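You operate a simulated robot arm through the tools that you are given. There is no shell and no other tool. Be economical: measure what you need, move in short steps, check, and stop when the job is done.

The job below is to be done with a simulated robot arm. You get a single attempt, and the scene is never put back.

Task
Pour 150 ml of cement into the repair cup and stand it on the cream tray.
Fine: from the thin jug, within 10 ml; jug back in the orange ring, lid on again. Set down upright: thin jug, repair cup.

Only the result counts: the job must be done as asked and must still hold three seconds after the hand-in. Knocking over, shifting, dropping, spilling or breaking anything else fails it. Lids that push on must go on centred and level and be pressed home; caps that screw on are set level and turned clockwise until they are tight.

Robot
A 7-joint arm with a two-finger parallel gripper on a trunk, on a base that drives. Base frame: it is fixed to the floor where the robot stands at the start and does not move with it; the origin is under the middle of the robot, x ahead of it, y to its left, z up. Lengths are in mm, angles in rad, forces in N, time in s.
With the tool pointing down near the work surface it reaches from about 340 to 740 mm from the robot's upright axis, wherever it stands. Its first joint turns from -2.007 to 2.007 rad. Places, roughly: cream tray floor [500, 1000, 800]; green lid (10x10x5 cm) [500, -100, 1000]; lid mat top [400, 100, 900]; ring [500, -100, 800]. Payload 3.91 kg.
The tool frame sits at the grasp point between the pads (the TCP): z along the fingers, y along the line on which they close. The tips reach 30 mm beyond it. The gripper opens to 110 mm. The fingers are 20 mm wide and 10 mm thick; the gripper's body (48 by 112 mm) begins 55 mm behind the TCP.
Orientation is that of the tool frame in the base frame, as a unit quaternion [w, x, y, z]. With the fingers straight down and closing along the base's y, the tool's x points along the base's -x, its y along +y and its z along -z.

Tools
- The arm moves only by the tool servo_tool. Its argument "rows" is a list of rows, each an object of numbers (a shift or turn left out is 0, a gripper value left out holds the last): "tx", "ty", "tz": the shift along the tool's x, y, z in mm; "ax", "ay", "az": the turn, a rotation vector about the tool's x, y, z in rad; "fingers": the finger opening in mm, from 0 to 110. In form: [{"tx": .., "ty": .., "tz": .., "ax": .., "ay": .., "az": .., "fingers": ..}, ...]. A call has 1 to 10 rows; each row shifts and turns the commanded pose from where the row before left it, along the tool's axes as they then stand. Rows are played at 5 a second. More than 50 mm and 0.15 rad between two rows, or a gripper value outside its range, and nothing of the call is played. Where a pose cannot be reached the arm comes as near as it can. A force on the tool above 40 N (or 10 N above the force at the start of the call, whichever is more), or a blocked arm, ends the call early, and 0.2 s more pass. Each finger travels about 108 mm/s and halts on what it meets, pressing with about 32 N; the grip force reading is that of the motor and also rises with nothing between the fingers. The clock runs only during rows and for 0.2 s after the last one: add rows that do not move to give the fingers time. It gives the time, the measured TCP pose, the force on the tool (base axes), the opening and the grip force at its end, in the units of the frame above (readings bear some noise), with the torque about the TCP (base axes, N m) and any sound that the robot's microphone picked up.
- Cameras (640 x 400 px; columns grow to the right, rows downward): "scene" is now at [28.1, 113.8, 1693.8]; the picture's right is [-0.22, -0.97, 0.00], its down [-0.73, 0.17, -0.66] and it looks along [0.64, -0.15, -0.75] (base axes); focal length 274 px, centre (320, 200). "wrist" rides on the gripper at [72, 17, -103] in the tool frame; the picture's right is [-0.23, 0.97, 0.00], its down [-0.76, -0.18, -0.62] and it looks along [-0.61, -0.14, 0.78] (tool axes); focal length 222 px, centre (320, 200).
- snapshot(camera): a new picture of that camera. It takes no simulated time.
- slide_trunk(by): slides the trunk up (or, below 0, down) by that many mm; the arm and the scene camera ride with it, the base frame stays. It gives what a move gives, with no picture.
- steer(legs): drives the robot by 1 to 6 legs, each [ahead, turn to the left] in mm and rad, along the robot's own axes; the way and the turn of a leg run together, so that a leg with both is an arc; at most 1500 mm and 3.142 rad a leg. The arm and the cameras ride along, it lands a little off, and it stops where it bumps. It gives what a move gives.
- aim_head(pan, tilt): turns the head with the scene camera to pan (to the left, within 2.705 rad either way) and tilt (down, from -0.506 to 1.204), counted from straight ahead of the robot. It gives what a move gives.
- probe_pixels(camera, pixels): for up to 12 pixels [column, row] of the newest picture of that camera ("zoom" is the newest enlarged one), the place [x, y, z] in the base frame of the surface seen there, good to about 3 mm, but the place of the scene camera against the robot may be out by one fixed shift of up to 18 mm in any direction. It takes no simulated time.
- zoom(camera, box): a new picture of the part [left, top, right, bottom] of that camera's present view, enlarged. It takes no simulated time.
- job_done(): hands the job in; it is judged then, once.

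Go step by step. Measure first, check grasps and placings, and put right what went wrong. The budget is 80 turns and 52 pictures, counting those below and the enlarged ones. Unless the task says otherwise, let go and move clear before handing in, and close with one line.

The tools are called after ">>>" as name(argument=value, ...) on one line, values as JSON. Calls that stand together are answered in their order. servo_tool: Moves the arm, as the interface text tells. Its arguments: {"type":"object","properties":{"rows":{"type":"array"}},"required":["rows"]} The other tools are called the same way: slide_trunk (by) slides the trunk up or down; steer (legs) drives the base; aim_head (pan, tilt) turns the head that bears the scene camera; snapshot (camera) takes a picture; probe_pixels (camera, pixels) gives the place of the surface under pixels of a picture; zoom (camera, box) takes an enlarged picture of a part of a camera's view; job_done () hands the job in.

At the start:

```text
time_s: 0.0
tcp_pos: [527.2, 110.3, 1234.3]
tcp_rot: [-0.001, 0.011, 1.0, -0.002]
ft_force: [-0.1, -1.0, -0.9]
ft_torque: [0.1, 0.04, -0.01]
opening: 110.0
finger_force: 0.0
trunk travel left (down, up): [-800.0, 190.0]
robot x, y, heading: [0.0, -30.1, -0.041]
head pan, tilt: [-0.187, 0.848]
```

scene: 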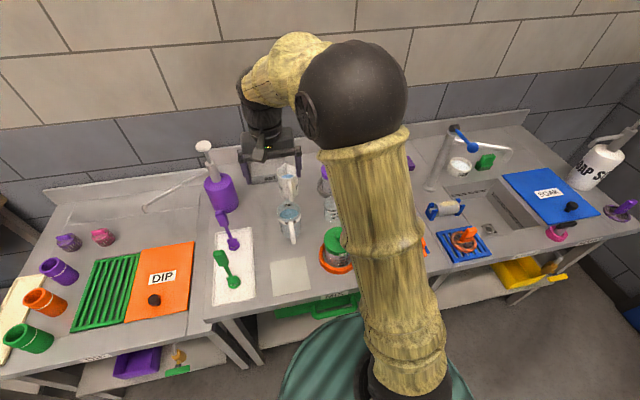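
wrist: 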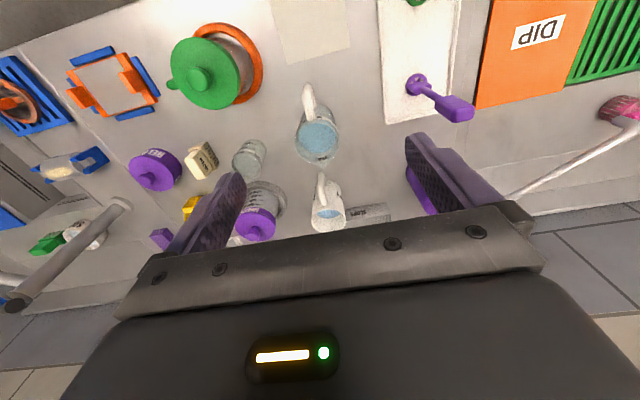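

The wrist view shows a green-lidded vessel in an orange ring near (205,70), and two glass jugs near (317,140) and (328,205). I'll enlarge the views to read the labels.

>>> zoom(camera="wrist", box=[20, 0, 400, 240])

>>> zoom(camera="scene", box=[200, 130, 360, 290])

>>> zoom(camera="scene", box=[0, 200, 260, 380])

```text
1.67 times, centred on (210, 120) of wrist
```

zoom: 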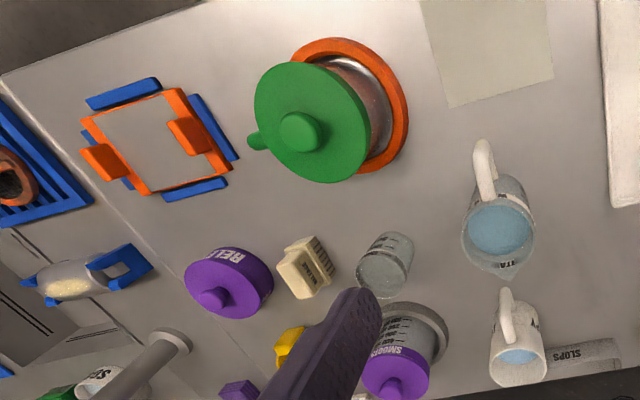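

```text
2.50 times, centred on (280, 210) of scene
```

zoom: 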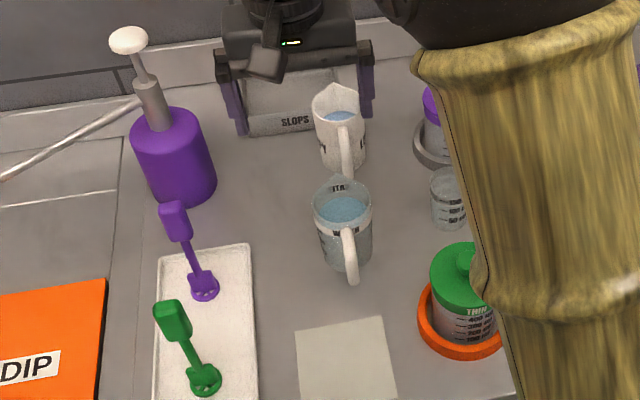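

```text
2.22 times, centred on (130, 290) of scene
```

zoom: 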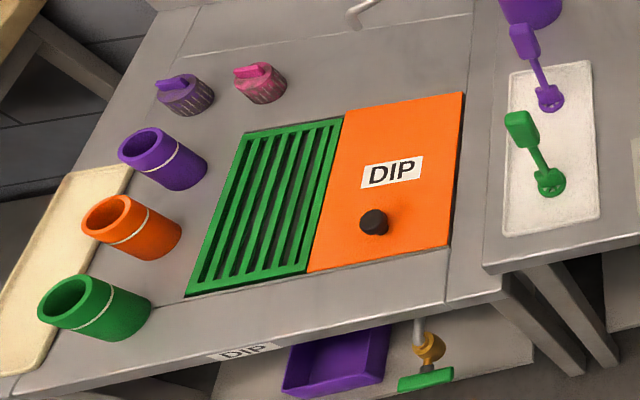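

The green-lidded jug is marked "THIN…". I need precise places from the wrist camera, and the small glass may be the repair cup, so I'll probe and zoom on it.

>>> snapshot(camera="wrist")

>>> zoom(camera="scene", box=[300, 190, 364, 280])

>>> zoom(camera="wrist", box=[120, 10, 290, 240])

>>> probe_pixels(camera="wrist", pixels=[[199, 79], [172, 65], [205, 107], [228, 28], [258, 80], [255, 145], [240, 160], [250, 172], [265, 145], [310, 30], [235, 45], [170, 85]])

```text
46 pictures are left
```

wrist: 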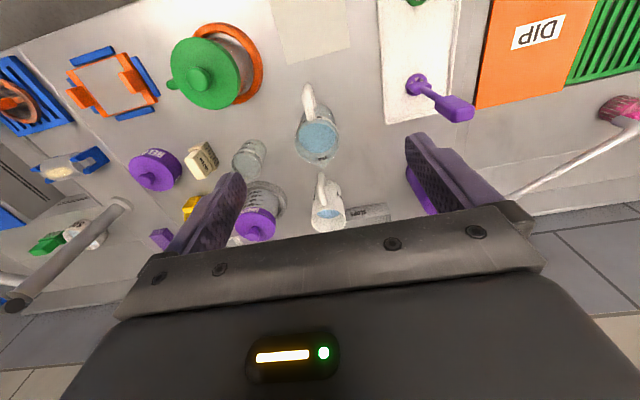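

```text
4.44 times, centred on (332, 235) of scene
```

zoom: 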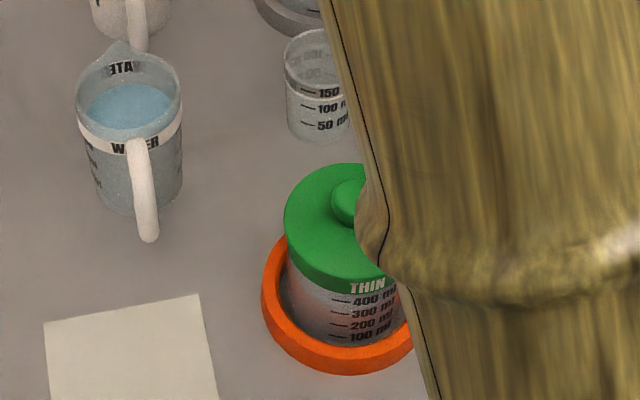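

```text
1.74 times, centred on (205, 125) of wrist
```

zoom: 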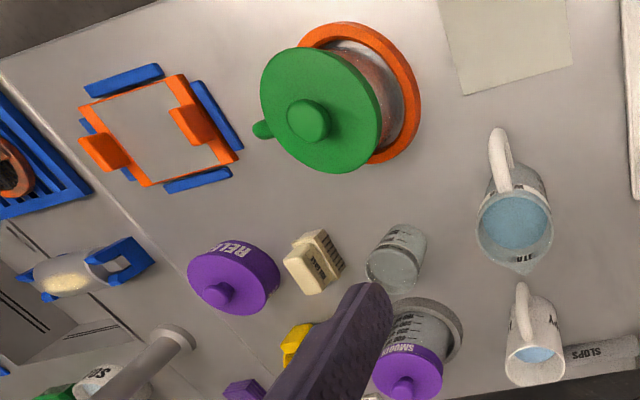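

```text
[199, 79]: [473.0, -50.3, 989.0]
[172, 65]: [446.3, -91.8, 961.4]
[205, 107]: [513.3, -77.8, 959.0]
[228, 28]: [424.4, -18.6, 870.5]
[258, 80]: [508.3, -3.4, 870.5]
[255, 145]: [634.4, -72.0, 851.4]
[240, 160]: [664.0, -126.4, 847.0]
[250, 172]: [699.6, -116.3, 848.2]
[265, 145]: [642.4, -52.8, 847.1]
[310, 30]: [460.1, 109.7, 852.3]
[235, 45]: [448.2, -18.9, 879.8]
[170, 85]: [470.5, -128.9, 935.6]
```

The small glass with the 50/100/150 marks is the likely repair cup, and the thin jug in the orange ring is the source. I'll swing the arm left so the scene camera can see the right half.

>>> servo_tool(rows=[{"tx": 20, "ty": 45}, {"tx": 20, "ty": 45}, {"tx": 20, "ty": 45}, {"tx": 20, "ty": 45}, {"tx": 20, "ty": 45}, {"tx": 20, "ty": 45}, {"tx": 20, "ty": 45}, {"tx": 20, "ty": 45}, {"tx": 20, "ty": 45}])

>>> snapshot(camera="scene")

```text
time_s: 2.0
tcp_pos: [356.0, 520.1, 1234.7]
tcp_rot: [-0.001, 0.011, 1.0, -0.002]
ft_force: [-0.2, -0.5, 1.0]
ft_torque: [-0.03, 0.03, 0.0]
opening: 110.1
finger_force: 0.1
trunk travel left (down, up): [-800.0, 190.0]
robot x, y, heading: [2.5, -29.2, -0.038]
head pan, tilt: [-0.187, 0.848]
```

```text
43 pictures are left
```

scene: 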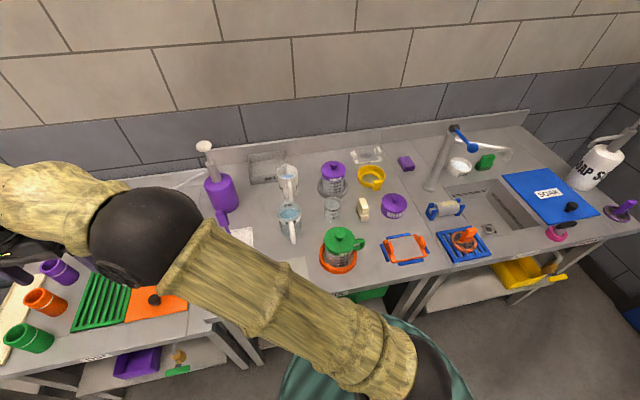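

>>> zoom(camera="scene", box=[240, 130, 440, 280])

>>> zoom(camera="scene", box=[305, 180, 385, 280])

>>> probe_pixels(camera="zoom", pixels=[[252, 226], [290, 223], [355, 250], [225, 235], [290, 265], [300, 320], [208, 110], [197, 120]])

```text
2.67 times, centred on (340, 205) of scene
```

zoom: 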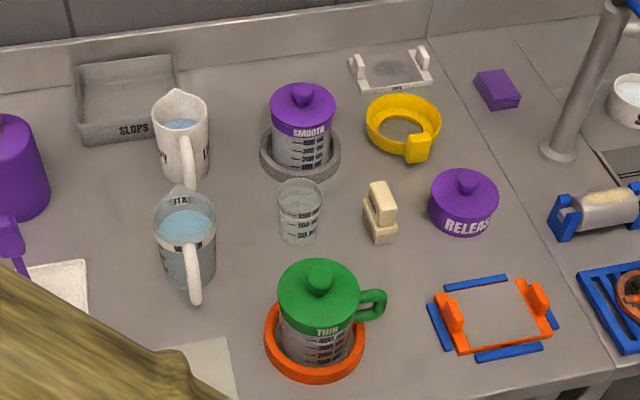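

```text
4.00 times, centred on (345, 230) of scene
```

zoom: 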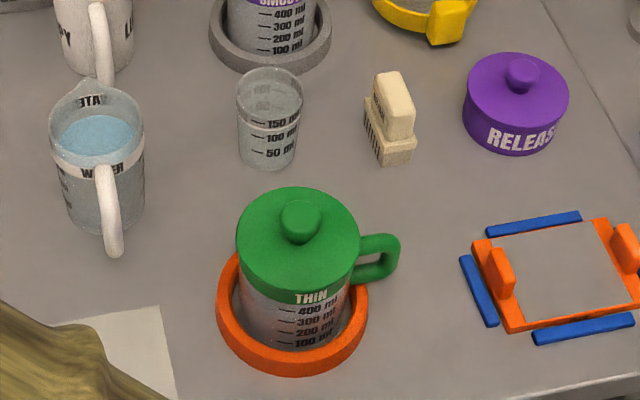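

```text
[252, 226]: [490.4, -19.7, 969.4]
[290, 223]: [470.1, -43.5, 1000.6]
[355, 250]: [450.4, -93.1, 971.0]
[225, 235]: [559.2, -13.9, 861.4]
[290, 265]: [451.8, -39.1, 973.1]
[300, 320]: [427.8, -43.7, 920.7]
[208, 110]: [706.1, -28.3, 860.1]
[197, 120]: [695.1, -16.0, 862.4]
```

The thin jug has a green D-handle towards -y and a lid with a knob near (470,-48). I'll bring the wrist camera over it and the cup for precise measurement.

>>> servo_tool(rows=[{"ty": -48}, {"ty": -48}, {"ty": -48}, {"ty": -48}, {"ty": -48}, {"ty": -48}, {"ty": -48}, {"ty": -48}, {"ty": -48}, {"ty": -48}])

>>> servo_tool(rows=[{"ty": -40, "tz": 20}, {"ty": -30, "tz": 35}, {"tz": 45}])

>>> snapshot(camera="wrist")

```text
time_s: 4.2
tcp_pos: [344.2, 38.2, 1234.8]
tcp_rot: [0.0, 0.01, 1.0, 0.0]
ft_force: [-0.5, -0.3, 0.3]
ft_torque: [0.02, -0.04, 0.02]
opening: 110.1
finger_force: 0.1
trunk travel left (down, up): [-800.0, 190.0]
robot x, y, heading: [3.5, -27.7, -0.042]
head pan, tilt: [-0.187, 0.848]
```

```text
time_s: 5.0
tcp_pos: [342.0, -30.1, 1135.1]
tcp_rot: [0.0, 0.011, 1.0, 0.0]
ft_force: [0.0, -0.5, -0.5]
ft_torque: [-0.02, 0.03, 0.0]
opening: 110.1
finger_force: 0.1
trunk travel left (down, up): [-800.0, 190.0]
robot x, y, heading: [0.2, -28.8, -0.045]
head pan, tilt: [-0.187, 0.848]
```

```text
40 pictures are left
```

wrist: 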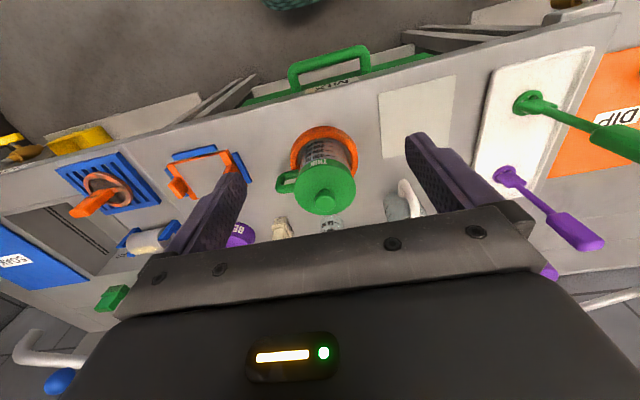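

The lid is in clear view at (325,185), with the handle at (287,182). I'll zoom and probe it.

>>> zoom(camera="wrist", box=[250, 80, 470, 230])

>>> probe_pixels(camera="wrist", pixels=[[326, 201], [326, 190], [301, 186], [353, 186], [326, 168], [326, 212], [279, 182], [290, 176], [297, 158], [352, 158], [323, 133], [325, 145]])

>>> probe_pixels(camera="wrist", pixels=[[382, 97], [452, 80], [452, 132], [384, 155], [420, 115], [292, 176], [288, 190], [283, 188], [312, 200], [340, 200], [320, 224], [340, 224]])

```text
2.67 times, centred on (360, 155) of wrist
```

zoom: 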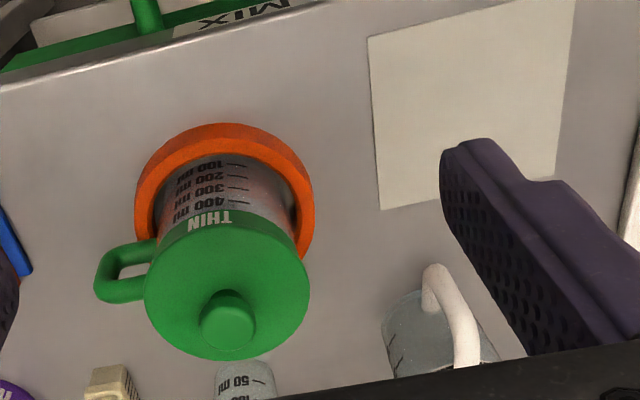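

```text
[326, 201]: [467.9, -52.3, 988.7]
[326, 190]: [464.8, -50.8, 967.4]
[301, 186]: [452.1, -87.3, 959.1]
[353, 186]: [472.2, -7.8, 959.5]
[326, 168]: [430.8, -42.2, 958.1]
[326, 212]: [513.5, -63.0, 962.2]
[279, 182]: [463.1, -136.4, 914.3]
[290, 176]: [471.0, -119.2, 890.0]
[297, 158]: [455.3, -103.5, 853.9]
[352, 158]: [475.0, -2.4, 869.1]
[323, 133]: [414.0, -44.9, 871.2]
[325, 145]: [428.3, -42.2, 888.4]
```

```text
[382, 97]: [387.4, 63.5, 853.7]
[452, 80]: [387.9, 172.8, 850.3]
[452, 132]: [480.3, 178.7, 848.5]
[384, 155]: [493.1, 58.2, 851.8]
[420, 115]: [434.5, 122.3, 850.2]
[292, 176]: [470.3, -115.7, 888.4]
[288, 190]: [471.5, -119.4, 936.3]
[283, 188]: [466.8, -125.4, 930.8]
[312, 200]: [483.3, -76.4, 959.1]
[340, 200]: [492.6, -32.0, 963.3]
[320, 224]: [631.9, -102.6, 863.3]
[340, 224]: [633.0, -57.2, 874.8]
```

Lid centre is about (470,-51) with top at z≈960 and knob top at 989; the mat centre is about (437,118). I'll go over the knob.

>>> servo_tool(rows=[{"tx": -43, "ty": -6, "fingers": 70}, {"tx": -43, "ty": -6}, {"tx": -43, "ty": -6, "tz": 20}, {"tz": 40}, {"tz": 30}, {}])

```text
time_s: 6.4
tcp_pos: [471.6, -54.6, 1046.7]
tcp_rot: [0.0, 0.011, 1.0, 0.0]
ft_force: [0.9, -0.1, -0.9]
ft_torque: [-0.04, -0.01, 0.0]
opening: 69.9
finger_force: 0.0
trunk travel left (down, up): [-800.0, 190.0]
robot x, y, heading: [-1.4, -29.8, -0.033]
head pan, tilt: [-0.187, 0.848]
```

I'm centred over the knob within a few mm, so I'll descend and close gently.

>>> servo_tool(rows=[{"ty": 3, "tz": 25}, {"tz": 26}, {}, {"fingers": 15}, {}, {}, {}])

>>> zoom(camera="wrist", box=[200, 80, 480, 260])

```text
time_s: 8.0
tcp_pos: [472.0, -50.0, 994.3]
tcp_rot: [0.0, 0.011, 1.0, 0.0]
ft_force: [-0.9, -1.3, 0.4]
ft_torque: [0.0, 0.05, -0.02]
opening: 30.0
finger_force: 31.8
trunk travel left (down, up): [-800.0, 190.0]
robot x, y, heading: [2.5, -31.1, -0.039]
head pan, tilt: [-0.187, 0.848]
```

```text
2.22 times, centred on (340, 170) of wrist
```

zoom: 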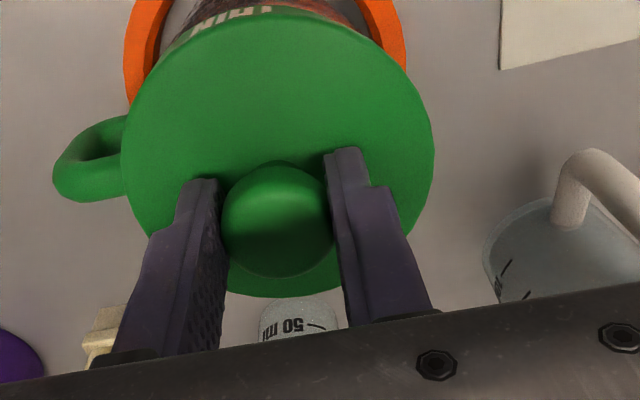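

The knob is gripped (30 mm opening). I'll lift straight up in small steps and watch the force.

>>> servo_tool(rows=[{"tz": -3}, {"tz": -4}, {"tz": -6}, {"tz": -10}, {"tz": -20}, {}])

>>> snapshot(camera="wrist")

```text
time_s: 9.4
tcp_pos: [470.3, -50.0, 1036.4]
tcp_rot: [-0.001, 0.011, 1.0, 0.0]
ft_force: [-0.9, 0.2, -1.1]
ft_torque: [-0.01, 0.04, 0.0]
opening: 30.3
finger_force: 31.7
trunk travel left (down, up): [-800.0, 190.0]
robot x, y, heading: [4.3, -30.7, -0.04]
head pan, tilt: [-0.187, 0.848]
```

```text
37 pictures are left
```

wrist: 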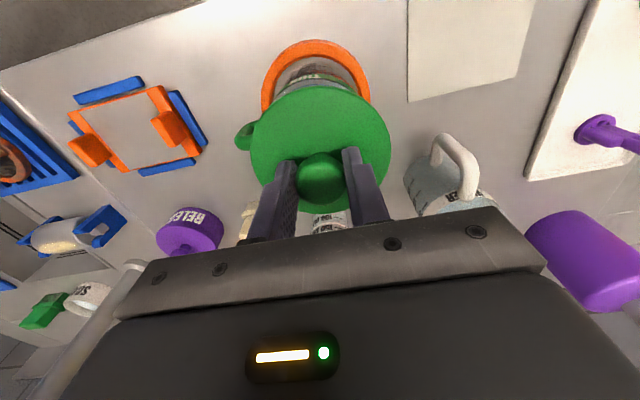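

The lid came off and the jug stayed put. I'll carry the lid to the mat centre.

>>> servo_tool(rows=[{"tz": -25}, {"tx": 9, "ty": 42}, {"tx": 9, "ty": 42}, {"tx": 9, "ty": 42}, {"tx": 10, "ty": 41}, {"tz": 45}, {"tz": 45}, {"tz": 30}, {}, {}])

```text
time_s: 11.6
tcp_pos: [436.2, 119.3, 943.7]
tcp_rot: [0.001, 0.011, 1.0, 0.0]
ft_force: [0.2, -0.1, -0.8]
ft_torque: [-0.05, 0.03, 0.01]
opening: 30.2
finger_force: 31.6
trunk travel left (down, up): [-800.0, 190.0]
robot x, y, heading: [-3.7, -28.4, -0.037]
head pan, tilt: [-0.187, 0.848]
```

>>> servo_tool(rows=[{"tz": 20}, {"tz": 10}, {"tz": 4}, {"tz": 3}, {"tz": 2}, {"tz": 2}, {}])

>>> zoom(camera="wrist", box=[160, 20, 480, 220])

```text
time_s: 13.2
tcp_pos: [437.1, 119.4, 902.2]
tcp_rot: [0.0, 0.011, 1.0, -0.001]
ft_force: [-0.9, 1.9, 3.2]
ft_torque: [0.13, -0.08, 0.08]
opening: 30.4
finger_force: 32.5
trunk travel left (down, up): [-800.0, 190.0]
robot x, y, heading: [-0.9, -27.1, -0.034]
head pan, tilt: [-0.187, 0.848]
```

```text
2.00 times, centred on (320, 120) of wrist
```

zoom: 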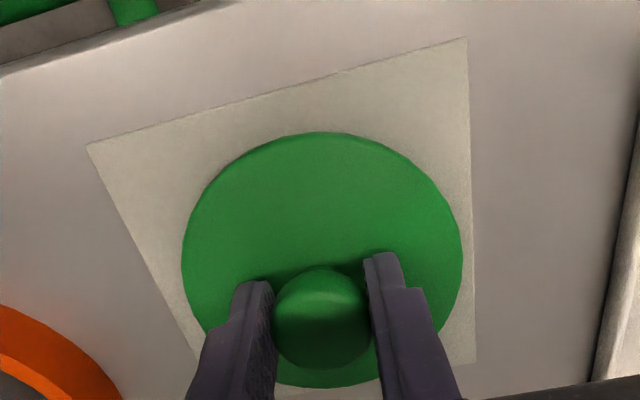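

The lid is down on the mat (contact at z≈902). I'll release, rise and look at the open jug and the cup.

>>> servo_tool(rows=[{"fingers": 60}, {}, {"tz": -30}, {"tz": -45}, {"tz": -45}, {"tx": 20, "ty": -40, "tz": -40}, {"tx": 20, "ty": -45, "tz": -30}, {"tx": 0, "ty": -45}])

>>> snapshot(camera="wrist")

>>> zoom(camera="wrist", box=[240, 80, 440, 220])

```text
refused: row 6 steps farther than a row can; nothing moved
```

```text
35 pictures are left
```

wrist: 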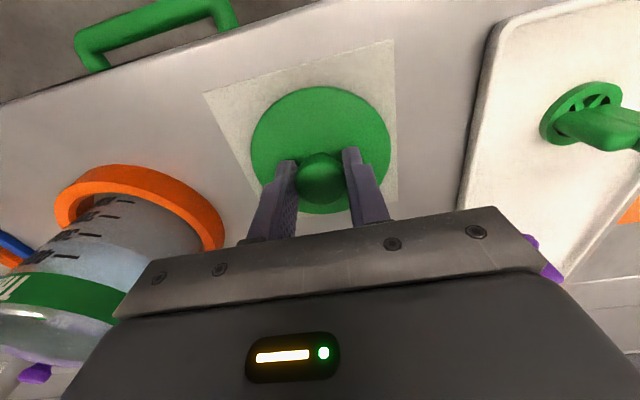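

```text
2.86 times, centred on (340, 150) of wrist
```

zoom: 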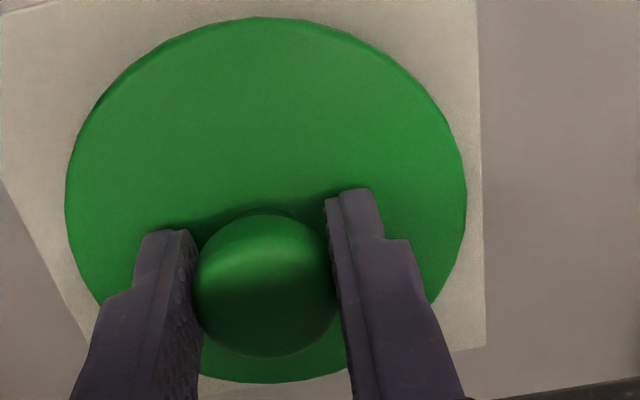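

A step was too long, so nothing moved. I'll repeat it with shorter rows.

>>> servo_tool(rows=[{"fingers": 60}, {}, {"tz": -30}, {"tz": -45}, {"tz": -45}, {"tx": 10, "ty": -40, "tz": -20}, {"tx": 15, "ty": -40, "tz": -20}, {"tx": 10, "ty": -45}, {"ty": -30}, {}])

>>> snapshot(camera="wrist")

>>> zoom(camera="wrist", box=[240, 80, 440, 230])

```text
time_s: 15.4
tcp_pos: [397.9, -38.1, 1061.6]
tcp_rot: [-0.001, 0.011, 1.0, 0.0]
ft_force: [-0.4, -0.6, 0.0]
ft_torque: [0.02, 0.0, -0.01]
opening: 60.2
finger_force: 0.1
trunk travel left (down, up): [-800.0, 190.0]
robot x, y, heading: [-2.2, -26.9, -0.04]
head pan, tilt: [-0.187, 0.848]
```

```text
33 pictures are left
```

wrist: 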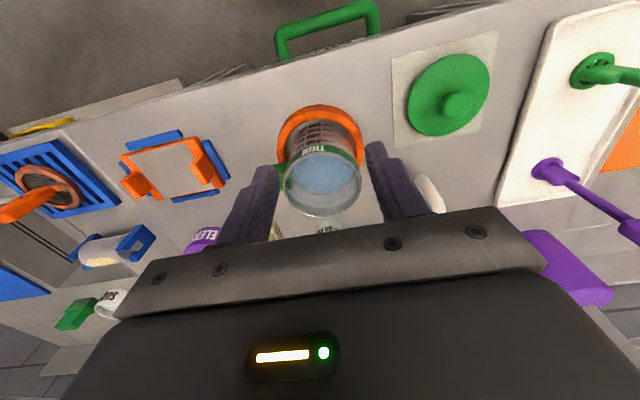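

```text
2.67 times, centred on (340, 155) of wrist
```

zoom: 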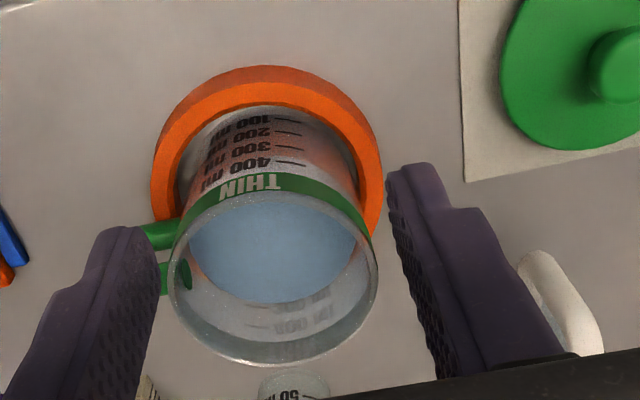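

The jug is open: a plain cylinder with no spout, a green band and a handle at -y. Now I need the cup and its neighbours, so I'll move the camera to look down on the cup.

>>> servo_tool(rows=[{"tz": -45, "fingers": 110}, {"tz": -45}, {"tx": -45}, {"tx": -45, "ty": -10}, {"tx": -40, "ty": -10}, {}])

>>> snapshot(camera="wrist")

>>> zoom(camera="wrist", box=[210, 30, 430, 220])

```text
time_s: 16.8
tcp_pos: [526.4, -58.1, 1153.5]
tcp_rot: [0.0, 0.011, 1.0, 0.0]
ft_force: [-1.0, 1.1, 0.9]
ft_torque: [0.01, -0.02, -0.03]
opening: 110.1
finger_force: 0.0
trunk travel left (down, up): [-800.0, 190.0]
robot x, y, heading: [0.3, -32.3, -0.041]
head pan, tilt: [-0.187, 0.848]
```

```text
31 pictures are left
```

wrist: 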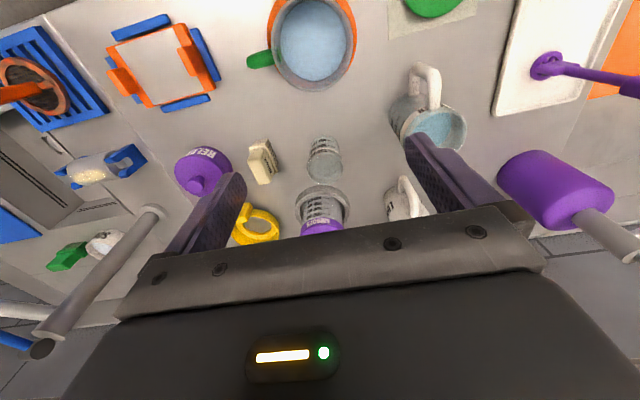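

```text
2.11 times, centred on (320, 125) of wrist
```

zoom: 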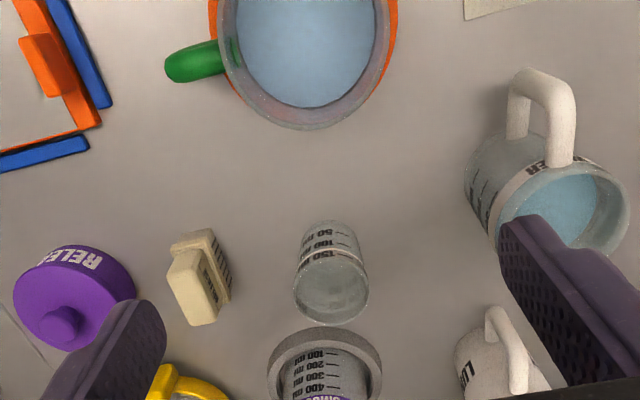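

>>> probe_pixels(camera="zoom", pixels=[[296, 240], [364, 240], [329, 216], [332, 322], [294, 290], [368, 290], [200, 237], [188, 270], [208, 318], [228, 295], [190, 62], [168, 68]])

>>> probe_pixels(camera="zoom", pixels=[[300, 126], [222, 30], [386, 30], [305, 60], [330, 336], [282, 368], [470, 180], [500, 230], [100, 330], [135, 290], [240, 100], [368, 80]])

```text
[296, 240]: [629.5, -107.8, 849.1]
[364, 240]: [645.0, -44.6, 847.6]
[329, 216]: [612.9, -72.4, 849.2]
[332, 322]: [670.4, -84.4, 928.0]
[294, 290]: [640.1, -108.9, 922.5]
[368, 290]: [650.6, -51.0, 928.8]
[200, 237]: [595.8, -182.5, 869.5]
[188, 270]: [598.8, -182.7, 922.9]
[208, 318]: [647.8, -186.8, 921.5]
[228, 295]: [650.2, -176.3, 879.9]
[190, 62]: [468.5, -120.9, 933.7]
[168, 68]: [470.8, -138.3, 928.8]
```

```text
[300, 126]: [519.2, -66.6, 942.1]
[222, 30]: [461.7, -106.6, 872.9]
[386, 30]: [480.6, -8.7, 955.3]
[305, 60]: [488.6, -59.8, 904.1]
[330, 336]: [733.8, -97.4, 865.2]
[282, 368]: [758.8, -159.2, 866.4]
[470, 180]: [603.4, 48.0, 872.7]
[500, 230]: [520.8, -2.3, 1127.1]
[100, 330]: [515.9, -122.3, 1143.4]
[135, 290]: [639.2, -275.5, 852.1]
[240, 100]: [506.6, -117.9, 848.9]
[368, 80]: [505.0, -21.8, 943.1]
```

Cup centre ≈ (642,-80), rim z≈927, Ø≈59; a block at (595–650, -170…) crowds it. I'll first move the empty cup to a clearer spot near (577,-60), starting by getting above it.

>>> servo_tool(rows=[{"tx": -39, "ty": -7, "fingers": 90}, {"tx": -39, "ty": -7}, {"tx": -38, "ty": -6}, {"tz": 45}, {"tz": 45}, {"tz": 45}, {"tz": 28}, {}])

>>> zoom(camera="wrist", box=[180, 60, 460, 240])

```text
time_s: 18.6
tcp_pos: [643.9, -81.4, 988.7]
tcp_rot: [0.0, 0.011, 1.0, 0.0]
ft_force: [-1.0, 0.1, 0.8]
ft_torque: [0.0, 0.0, 0.01]
opening: 90.1
finger_force: 0.1
trunk travel left (down, up): [-800.0, 190.0]
robot x, y, heading: [2.2, -27.7, -0.044]
head pan, tilt: [-0.187, 0.848]
```

```text
2.22 times, centred on (320, 150) of wrist
```

zoom: 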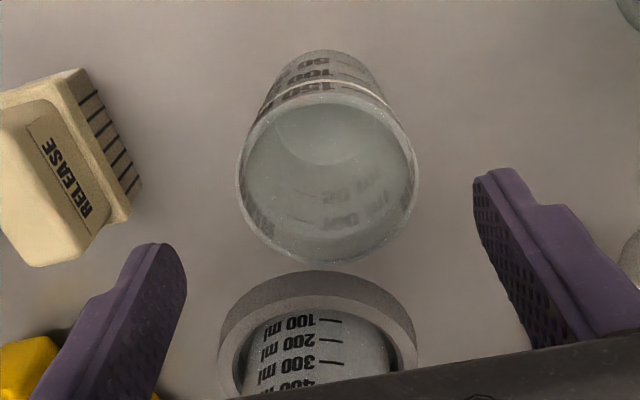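

The cup is centred between the fingers. I'll descend and close on it.

>>> servo_tool(rows=[{"tx": 2, "tz": 40}, {"tz": 40}, {}, {"fingers": 62}, {}, {"fingers": 48}, {}, {}])

```text
time_s: 20.4
tcp_pos: [641.5, -83.2, 906.0]
tcp_rot: [0.0, 0.011, 1.0, 0.001]
ft_force: [0.2, -0.6, 2.6]
ft_torque: [-0.06, -0.06, 0.04]
opening: 64.3
finger_force: 31.8
trunk travel left (down, up): [-800.0, 190.0]
robot x, y, heading: [-0.3, -29.9, -0.04]
head pan, tilt: [-0.187, 0.848]
```

Gripped at 64.3 mm. I'll lift slightly and move it to (577,-63).

>>> servo_tool(rows=[{"tz": -10}, {"tz": -15}, {"tx": 22, "ty": 6}, {"tx": 22, "ty": 6}, {"tx": 21, "ty": 6}, {}, {"tz": 12}, {"tz": 9}, {}])

>>> snapshot(camera="wrist")

```text
time_s: 22.4
tcp_pos: [577.7, -62.1, 912.5]
tcp_rot: [0.0, 0.012, 1.0, 0.0]
ft_force: [-0.3, -0.9, -0.5]
ft_torque: [0.02, -0.01, 0.0]
opening: 64.3
finger_force: 31.6
trunk travel left (down, up): [-800.0, 190.0]
robot x, y, heading: [1.3, -29.5, -0.04]
head pan, tilt: [-0.187, 0.848]
```

```text
28 pictures are left
```

wrist: 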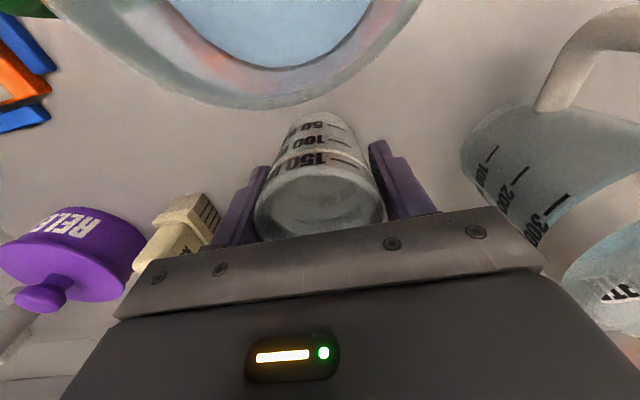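

The cup hangs about 6 mm above the table, clear of the jug. I'll lower it to contact, release and rise.

>>> servo_tool(rows=[{"tz": 3}, {"tz": 2}, {"tz": 2}, {}, {}])

```text
time_s: 23.6
tcp_pos: [576.7, -60.8, 905.6]
tcp_rot: [0.001, 0.011, 1.0, 0.0]
ft_force: [0.4, -1.7, 11.4]
ft_torque: [-0.21, 0.1, 0.02]
opening: 64.3
finger_force: 31.8
trunk travel left (down, up): [-800.0, 190.0]
robot x, y, heading: [-1.4, -23.0, -0.037]
head pan, tilt: [-0.187, 0.848]
```

There's firm contact at z≈905.6. I'll release, rise to clear and turn the tool so the fingers close along x with the camera on the -y side.

>>> servo_tool(rows=[{"tz": -1, "fingers": 90}, {}, {"tz": -30}, {"tz": -45}, {"tz": -45}, {"tx": 35}, {"tx": 35}, {"tx": 35}])

>>> servo_tool(rows=[{"az": -0.147, "fingers": 106}, {"az": -0.147}, {"az": -0.147}, {"az": -0.147}, {"az": -0.147}, {"az": -0.147}, {"az": -0.147}, {"az": -0.147}, {"az": -0.147}, {"az": -0.147}])

>>> servo_tool(rows=[{"az": -0.123}, {}])

```text
time_s: 25.4
tcp_pos: [469.5, -60.5, 1027.3]
tcp_rot: [0.0, 0.011, 1.0, 0.0]
ft_force: [-0.5, -0.3, -0.7]
ft_torque: [0.02, -0.01, -0.01]
opening: 90.1
finger_force: 0.1
trunk travel left (down, up): [-800.0, 190.0]
robot x, y, heading: [-1.8, -30.6, -0.035]
head pan, tilt: [-0.187, 0.848]
```

```text
time_s: 27.6
tcp_pos: [472.4, -59.7, 1027.1]
tcp_rot: [0.0, -0.662, 0.75, 0.0]
ft_force: [-0.1, 0.3, -0.1]
ft_torque: [0.01, 0.03, 0.0]
opening: 106.0
finger_force: 0.0
trunk travel left (down, up): [-800.0, 190.0]
robot x, y, heading: [3.0, -26.8, -0.039]
head pan, tilt: [-0.187, 0.848]
```

```text
time_s: 28.2
tcp_pos: [472.8, -59.8, 1026.8]
tcp_rot: [0.0, 0.707, -0.707, 0.0]
ft_force: [0.4, -1.4, -0.5]
ft_torque: [-0.02, 0.02, 0.02]
opening: 106.1
finger_force: 0.0
trunk travel left (down, up): [-800.0, 190.0]
robot x, y, heading: [-1.3, -29.4, -0.031]
head pan, tilt: [-0.187, 0.848]
```

The tool is now turned exactly (x→-y, y→-x). I'll check the jug from here.

>>> snapshot(camera="wrist")

```text
27 pictures are left
```

wrist: 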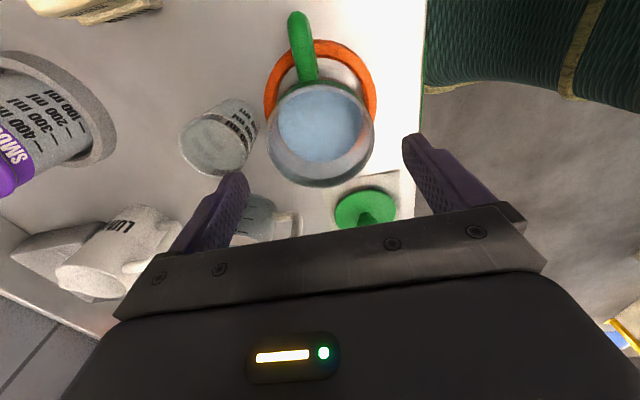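

>>> probe_pixels(camera="wrist", pixels=[[270, 135], [373, 135], [320, 185], [312, 86], [315, 120], [320, 140], [300, 40], [308, 75], [297, 17], [181, 145], [250, 140], [215, 173]])

```text
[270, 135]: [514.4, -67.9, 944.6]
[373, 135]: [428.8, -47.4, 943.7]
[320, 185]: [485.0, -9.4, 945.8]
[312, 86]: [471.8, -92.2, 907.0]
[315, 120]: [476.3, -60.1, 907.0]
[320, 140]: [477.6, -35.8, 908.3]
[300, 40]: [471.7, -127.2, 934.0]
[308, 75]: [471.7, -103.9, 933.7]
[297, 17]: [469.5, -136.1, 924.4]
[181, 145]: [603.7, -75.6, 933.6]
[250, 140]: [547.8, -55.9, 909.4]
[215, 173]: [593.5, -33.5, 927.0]
```

Jug centre ≈ (471.5,-51), Ø≈86, rim z≈948, liquid surface z≈907. I'll descend with the fingers at ±x and close.

>>> servo_tool(rows=[{"tx": -9, "ty": 1}, {"tz": 40}, {}])

>>> servo_tool(rows=[{"tz": 35}, {"tz": 35}, {}, {"fingers": 92}, {}, {"fingers": 70}, {}, {}])

```text
time_s: 29.0
tcp_pos: [471.3, -49.9, 986.4]
tcp_rot: [0.0, -0.707, 0.707, 0.0]
ft_force: [0.4, -0.2, -0.1]
ft_torque: [0.02, 0.01, 0.01]
opening: 105.9
finger_force: 0.2
trunk travel left (down, up): [-800.0, 190.0]
robot x, y, heading: [1.2, -27.9, -0.041]
head pan, tilt: [-0.187, 0.848]
```

```text
time_s: 30.8
tcp_pos: [471.9, -49.4, 918.1]
tcp_rot: [0.0, 0.707, -0.707, 0.0]
ft_force: [-0.1, 0.2, -0.5]
ft_torque: [0.04, -0.04, 0.0]
opening: 97.9
finger_force: 31.6
trunk travel left (down, up): [-800.0, 190.0]
robot x, y, heading: [1.8, -30.3, -0.037]
head pan, tilt: [-0.187, 0.848]
```

It's gripped at 97.9 mm (green band). I'll lift slowly and check it.

>>> servo_tool(rows=[{"tz": -5}, {"tz": -10}, {"tz": -20}, {"tz": -30}, {"tz": -30}, {}, {}])

>>> snapshot(camera="scene")

>>> zoom(camera="scene", box=[260, 120, 460, 280])

```text
time_s: 32.4
tcp_pos: [471.9, -49.8, 1013.9]
tcp_rot: [0.0, 0.707, -0.707, 0.0]
ft_force: [1.2, 0.6, -2.7]
ft_torque: [0.07, 0.01, -0.03]
opening: 97.8
finger_force: 32.1
trunk travel left (down, up): [-800.0, 190.0]
robot x, y, heading: [-4.6, -28.7, -0.038]
head pan, tilt: [-0.187, 0.848]
```

```text
26 pictures are left
```

scene: 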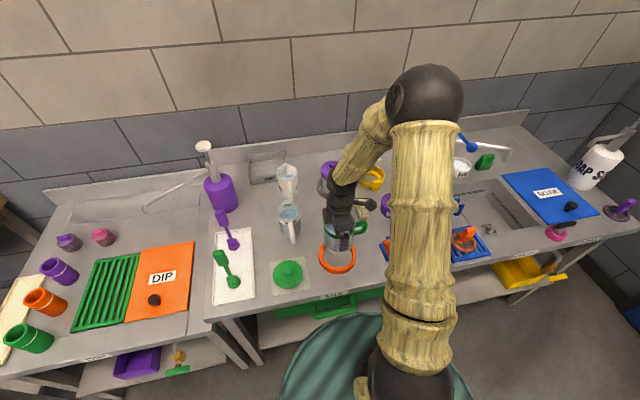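

```text
2.50 times, centred on (360, 200) of scene
```

zoom: 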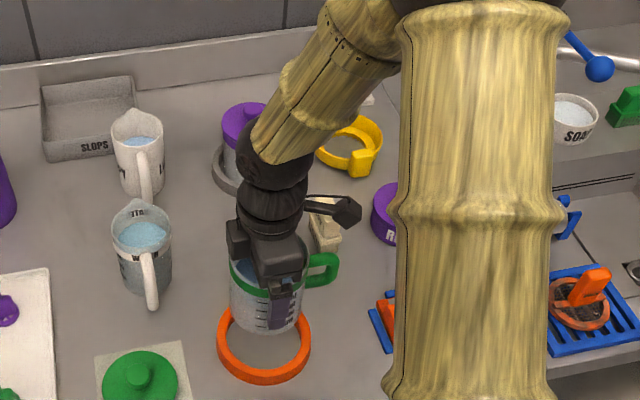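

The jug hangs level above the ring. I'll move to beside the cup, with TCP near (577,-121), and tilt 0.6 rad, which is below the pour point.

>>> servo_tool(rows=[{"tx": 18, "ty": -26, "tz": -3}, {"tx": 18, "ty": -26, "tz": -3}, {"tx": 18, "ty": -26}, {"tx": 17, "ty": -27}, {}, {"ay": 0.12}, {"ay": 0.12}, {"ay": 0.12}, {"ay": 0.12}, {"ay": 0.12}])

>>> snapshot(camera="wrist")

>>> snapshot(camera="scene")

```text
time_s: 34.6
tcp_pos: [575.6, -121.4, 1017.4]
tcp_rot: [0.21, 0.675, -0.675, 0.211]
ft_force: [-0.1, 0.2, -3.0]
ft_torque: [0.06, 0.0, 0.0]
opening: 97.9
finger_force: 31.6
trunk travel left (down, up): [-800.0, 190.0]
robot x, y, heading: [2.5, -31.0, -0.039]
head pan, tilt: [-0.187, 0.848]
```

```text
24 pictures are left
```

wrist: 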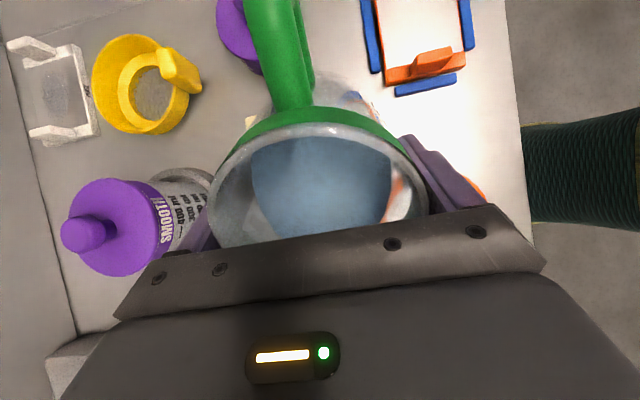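

```text
23 pictures are left
```

scene: 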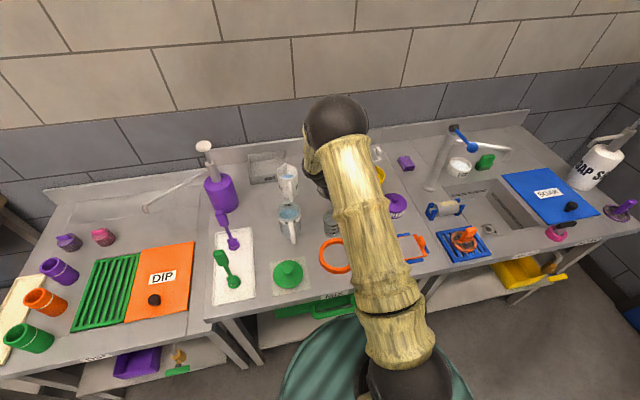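

The jug is held with no slip, and liquid is visible in it. The scene camera sees the cup at (332,222). I'll lower 32 mm and tilt slightly further, then look.

>>> servo_tool(rows=[{"tz": 13.2, "tx": -9}, {"tz": 13.2, "tx": -9}, {"ay": 0.05}, {"ay": 0.05}, {}])

>>> zoom(camera="scene", box=[295, 190, 375, 250])

```text
time_s: 35.8
tcp_pos: [576.7, -122.2, 985.7]
tcp_rot: [0.243, 0.664, -0.664, 0.243]
ft_force: [-0.9, -0.2, -2.5]
ft_torque: [0.11, 0.0, -0.05]
opening: 97.8
finger_force: 32.3
trunk travel left (down, up): [-800.0, 190.0]
robot x, y, heading: [-2.3, -31.6, -0.039]
head pan, tilt: [-0.187, 0.848]
```

```text
6.67 times, centred on (335, 220) of scene
```

zoom: 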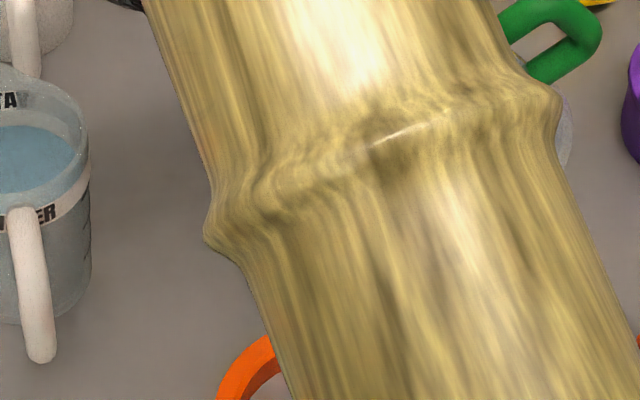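

The forearm now hides the cup, so I'll pour in increments and pull back to look. I'm tilting in small steps while listening for sound.

>>> servo_tool(rows=[{"ay": 0.03}, {"ay": 0.03}, {}, {}])

>>> snapshot(camera="wrist")

```text
time_s: 36.8
tcp_pos: [575.8, -121.3, 985.6]
tcp_rot: [-0.263, -0.656, 0.657, -0.262]
ft_force: [-0.2, 0.2, -2.9]
ft_torque: [0.08, -0.02, 0.03]
opening: 97.7
finger_force: 31.7
trunk travel left (down, up): [-800.0, 190.0]
robot x, y, heading: [-3.1, -29.6, -0.038]
head pan, tilt: [-0.187, 0.848]
```

```text
21 pictures are left
```

wrist: 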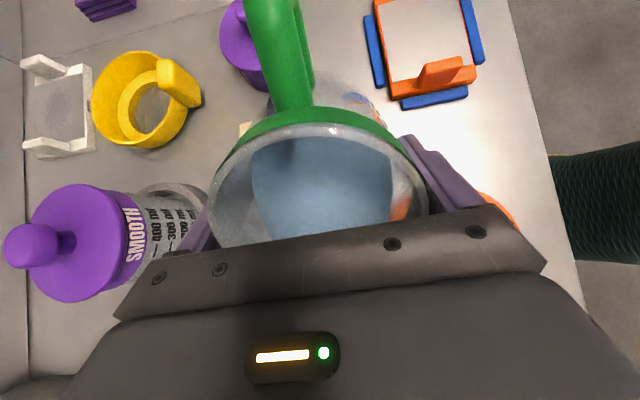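

>>> probe_pixels(camera="wrist", pixels=[[320, 160], [320, 190], [320, 215], [270, 180], [380, 180], [300, 230], [320, 130], [225, 210], [420, 200], [310, 122], [340, 145], [350, 225]])

```text
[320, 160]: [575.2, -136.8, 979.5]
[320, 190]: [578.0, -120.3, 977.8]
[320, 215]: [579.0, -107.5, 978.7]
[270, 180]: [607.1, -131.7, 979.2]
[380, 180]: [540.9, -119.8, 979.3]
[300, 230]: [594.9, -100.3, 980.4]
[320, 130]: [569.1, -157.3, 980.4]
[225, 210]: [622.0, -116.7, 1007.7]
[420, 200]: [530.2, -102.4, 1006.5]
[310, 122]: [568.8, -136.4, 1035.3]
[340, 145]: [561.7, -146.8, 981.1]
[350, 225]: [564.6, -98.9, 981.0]
```

The liquid surface probes at z≈979.5, right at the lip (~978), so pouring is about to start. I'll pour a small first amount to check the aim.

>>> servo_tool(rows=[{"ay": 0.02, "tz": 5, "tx": -5}, {"ay": 0.02, "tz": 3, "tx": -3}, {"ay": 0.02}, {"ay": 0.02}, {}, {}, {}, {}])

>>> servo_tool(rows=[{"ay": -0.1}, {"ay": -0.1}, {"tx": 16, "tz": -14}, {"tx": 25, "tz": 2}, {"tx": 35, "tz": 20}, {"tx": 35, "tz": 20}, {}])

>>> zoom(camera="scene", box=[295, 180, 375, 250])

```text
time_s: 38.6
tcp_pos: [576.5, -122.7, 974.8]
tcp_rot: [-0.29, -0.645, 0.646, -0.288]
ft_force: [0.7, 0.1, -3.7]
ft_torque: [0.1, -0.04, -0.01]
opening: 97.8
finger_force: 31.6
trunk travel left (down, up): [-800.0, 190.0]
robot x, y, heading: [3.2, -30.6, -0.042]
head pan, tilt: [-0.187, 0.848]
```

```text
time_s: 40.2
tcp_pos: [573.6, -225.6, 1018.0]
tcp_rot: [0.222, 0.672, -0.671, 0.222]
ft_force: [0.0, 0.5, -3.5]
ft_torque: [0.09, -0.03, 0.02]
opening: 98.0
finger_force: 31.6
trunk travel left (down, up): [-800.0, 190.0]
robot x, y, heading: [3.0, -30.7, -0.04]
head pan, tilt: [-0.187, 0.848]
```

```text
5.71 times, centred on (335, 215) of scene
```

zoom: 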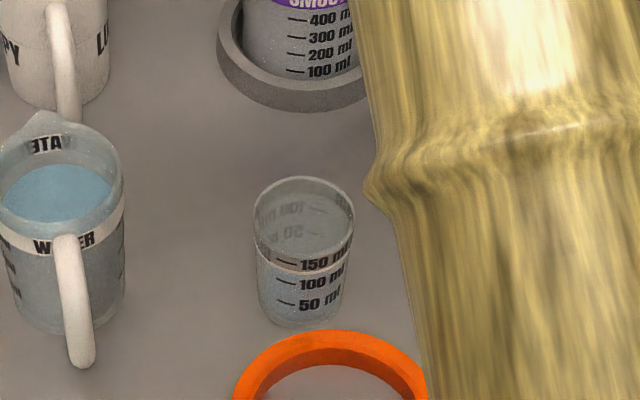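

The table looks dry, with a bluish tint in the cup at (300,290). I'll probe the cup interior for the level.

>>> probe_pixels(camera="zoom", pixels=[[300, 250], [300, 235], [285, 240], [320, 240], [270, 225], [335, 250], [303, 320], [300, 290], [303, 182], [256, 215], [353, 215], [200, 260]])

>>> zoom(camera="scene", box=[320, 205, 345, 225])

```text
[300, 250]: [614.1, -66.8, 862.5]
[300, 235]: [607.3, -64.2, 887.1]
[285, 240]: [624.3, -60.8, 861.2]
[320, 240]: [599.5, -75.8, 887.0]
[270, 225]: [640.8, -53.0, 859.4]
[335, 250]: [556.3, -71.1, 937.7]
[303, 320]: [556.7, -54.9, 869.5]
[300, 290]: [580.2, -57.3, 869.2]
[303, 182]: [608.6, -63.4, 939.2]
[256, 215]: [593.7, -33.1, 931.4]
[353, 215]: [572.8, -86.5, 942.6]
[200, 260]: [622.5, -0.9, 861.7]
```

```text
16.00 times, centred on (332, 215) of scene
```

zoom: 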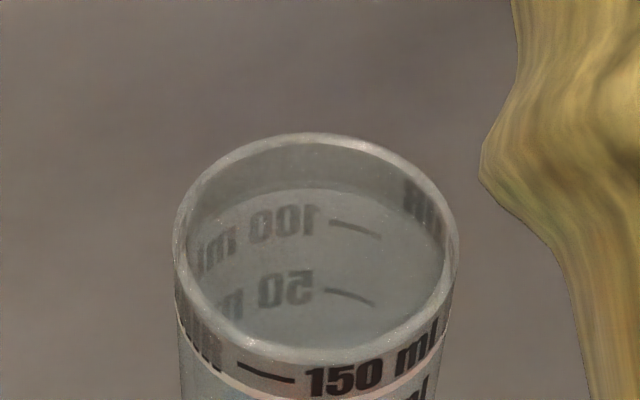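

The label reads "REPAIR", so it's the right cup. I'll zoom on the lower cup for the level.

>>> zoom(camera="scene", box=[318, 206, 350, 240])

```text
11.76 times, centred on (334, 223) of scene
```

zoom: 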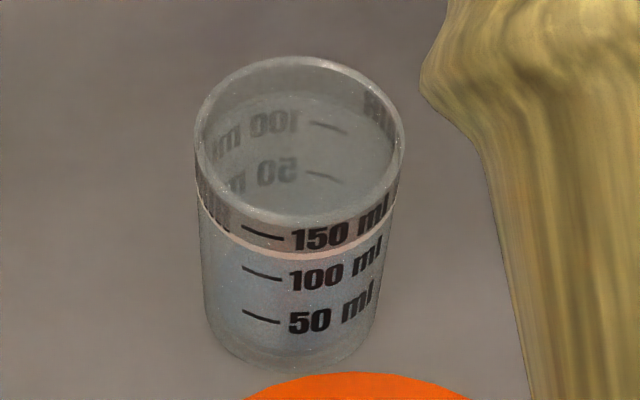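

>>> probe_pixels(camera="zoom", pixels=[[285, 215], [270, 262], [270, 290], [285, 305], [285, 335], [285, 350], [290, 362], [230, 250], [225, 290], [225, 330], [285, 200], [250, 372]])

```text
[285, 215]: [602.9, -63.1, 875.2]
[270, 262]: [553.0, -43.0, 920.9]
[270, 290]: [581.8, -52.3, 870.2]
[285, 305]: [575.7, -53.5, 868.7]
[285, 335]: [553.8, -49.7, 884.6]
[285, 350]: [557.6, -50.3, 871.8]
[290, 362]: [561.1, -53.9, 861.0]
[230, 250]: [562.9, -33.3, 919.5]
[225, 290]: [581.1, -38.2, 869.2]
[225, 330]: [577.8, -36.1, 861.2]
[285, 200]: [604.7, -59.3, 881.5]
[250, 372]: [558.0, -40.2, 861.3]
```

No spill, and the cup holds only a few ml. I'll go back and tilt on to about 1.0 rad.

>>> servo_tool(rows=[{"tx": -35, "tz": -20}, {"tx": -35, "tz": -20}, {"tx": -25, "tz": -2}, {"tx": -16, "tz": 14}, {"ay": 0.08}, {"ay": 0.08}, {"ay": 0.04}, {"ay": 0.02}, {"ay": 0.02}, {"ay": 0.02}])

>>> servo_tool(rows=[{"ay": 0.02}, {"ay": 0.02}, {"ay": 0.02}, {}, {}, {}, {}, {}])

>>> servo_tool(rows=[{"ay": -0.12}, {"ay": -0.12}, {"ay": -0.12}, {"tx": 16, "tz": -14}, {"tx": 25, "tz": 2}, {"tx": 35, "tz": 20}, {"tx": 35, "tz": 20}, {}])

>>> zoom(camera="scene", box=[318, 206, 350, 240])

```text
time_s: 42.4
tcp_pos: [575.3, -120.9, 973.6]
tcp_rot: [-0.309, -0.636, 0.637, -0.308]
ft_force: [-1.0, 0.4, -3.1]
ft_torque: [0.08, 0.01, 0.01]
opening: 97.5
finger_force: 31.8
trunk travel left (down, up): [-800.0, 190.0]
robot x, y, heading: [-0.9, -30.9, -0.037]
head pan, tilt: [-0.187, 0.848]
```

```text
time_s: 44.2
tcp_pos: [576.8, -121.2, 974.8]
tcp_rot: [-0.328, -0.626, 0.628, -0.326]
ft_force: [0.5, 0.1, -3.1]
ft_torque: [0.08, 0.01, 0.0]
opening: 97.6
finger_force: 31.7
trunk travel left (down, up): [-800.0, 190.0]
robot x, y, heading: [4.0, -26.7, -0.036]
head pan, tilt: [-0.187, 0.848]
```

```text
time_s: 46.0
tcp_pos: [575.7, -227.8, 1016.8]
tcp_rot: [-0.209, -0.676, 0.676, -0.208]
ft_force: [0.8, -1.0, -2.5]
ft_torque: [0.07, 0.01, 0.01]
opening: 97.8
finger_force: 32.0
trunk travel left (down, up): [-800.0, 190.0]
robot x, y, heading: [-3.7, -29.6, -0.037]
head pan, tilt: [-0.187, 0.848]
```

```text
11.76 times, centred on (334, 223) of scene
```

zoom: 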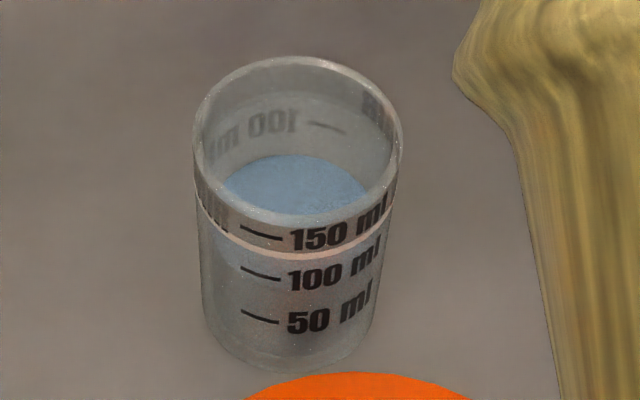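

The liquid surface is now visible at (295,185). I'll probe its height.

>>> probe_pixels(camera="zoom", pixels=[[260, 180], [280, 175], [300, 180], [320, 185], [340, 190], [290, 195], [250, 190], [310, 170], [100, 200], [100, 330], [285, 165], [330, 200]])

```text
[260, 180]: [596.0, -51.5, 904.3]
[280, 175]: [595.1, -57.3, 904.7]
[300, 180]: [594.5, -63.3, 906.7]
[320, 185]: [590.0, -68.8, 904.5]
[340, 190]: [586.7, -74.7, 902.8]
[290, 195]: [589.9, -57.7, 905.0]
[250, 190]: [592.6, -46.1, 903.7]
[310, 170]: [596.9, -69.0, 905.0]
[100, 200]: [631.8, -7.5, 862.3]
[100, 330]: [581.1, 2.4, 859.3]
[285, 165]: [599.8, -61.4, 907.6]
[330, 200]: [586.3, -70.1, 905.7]
```

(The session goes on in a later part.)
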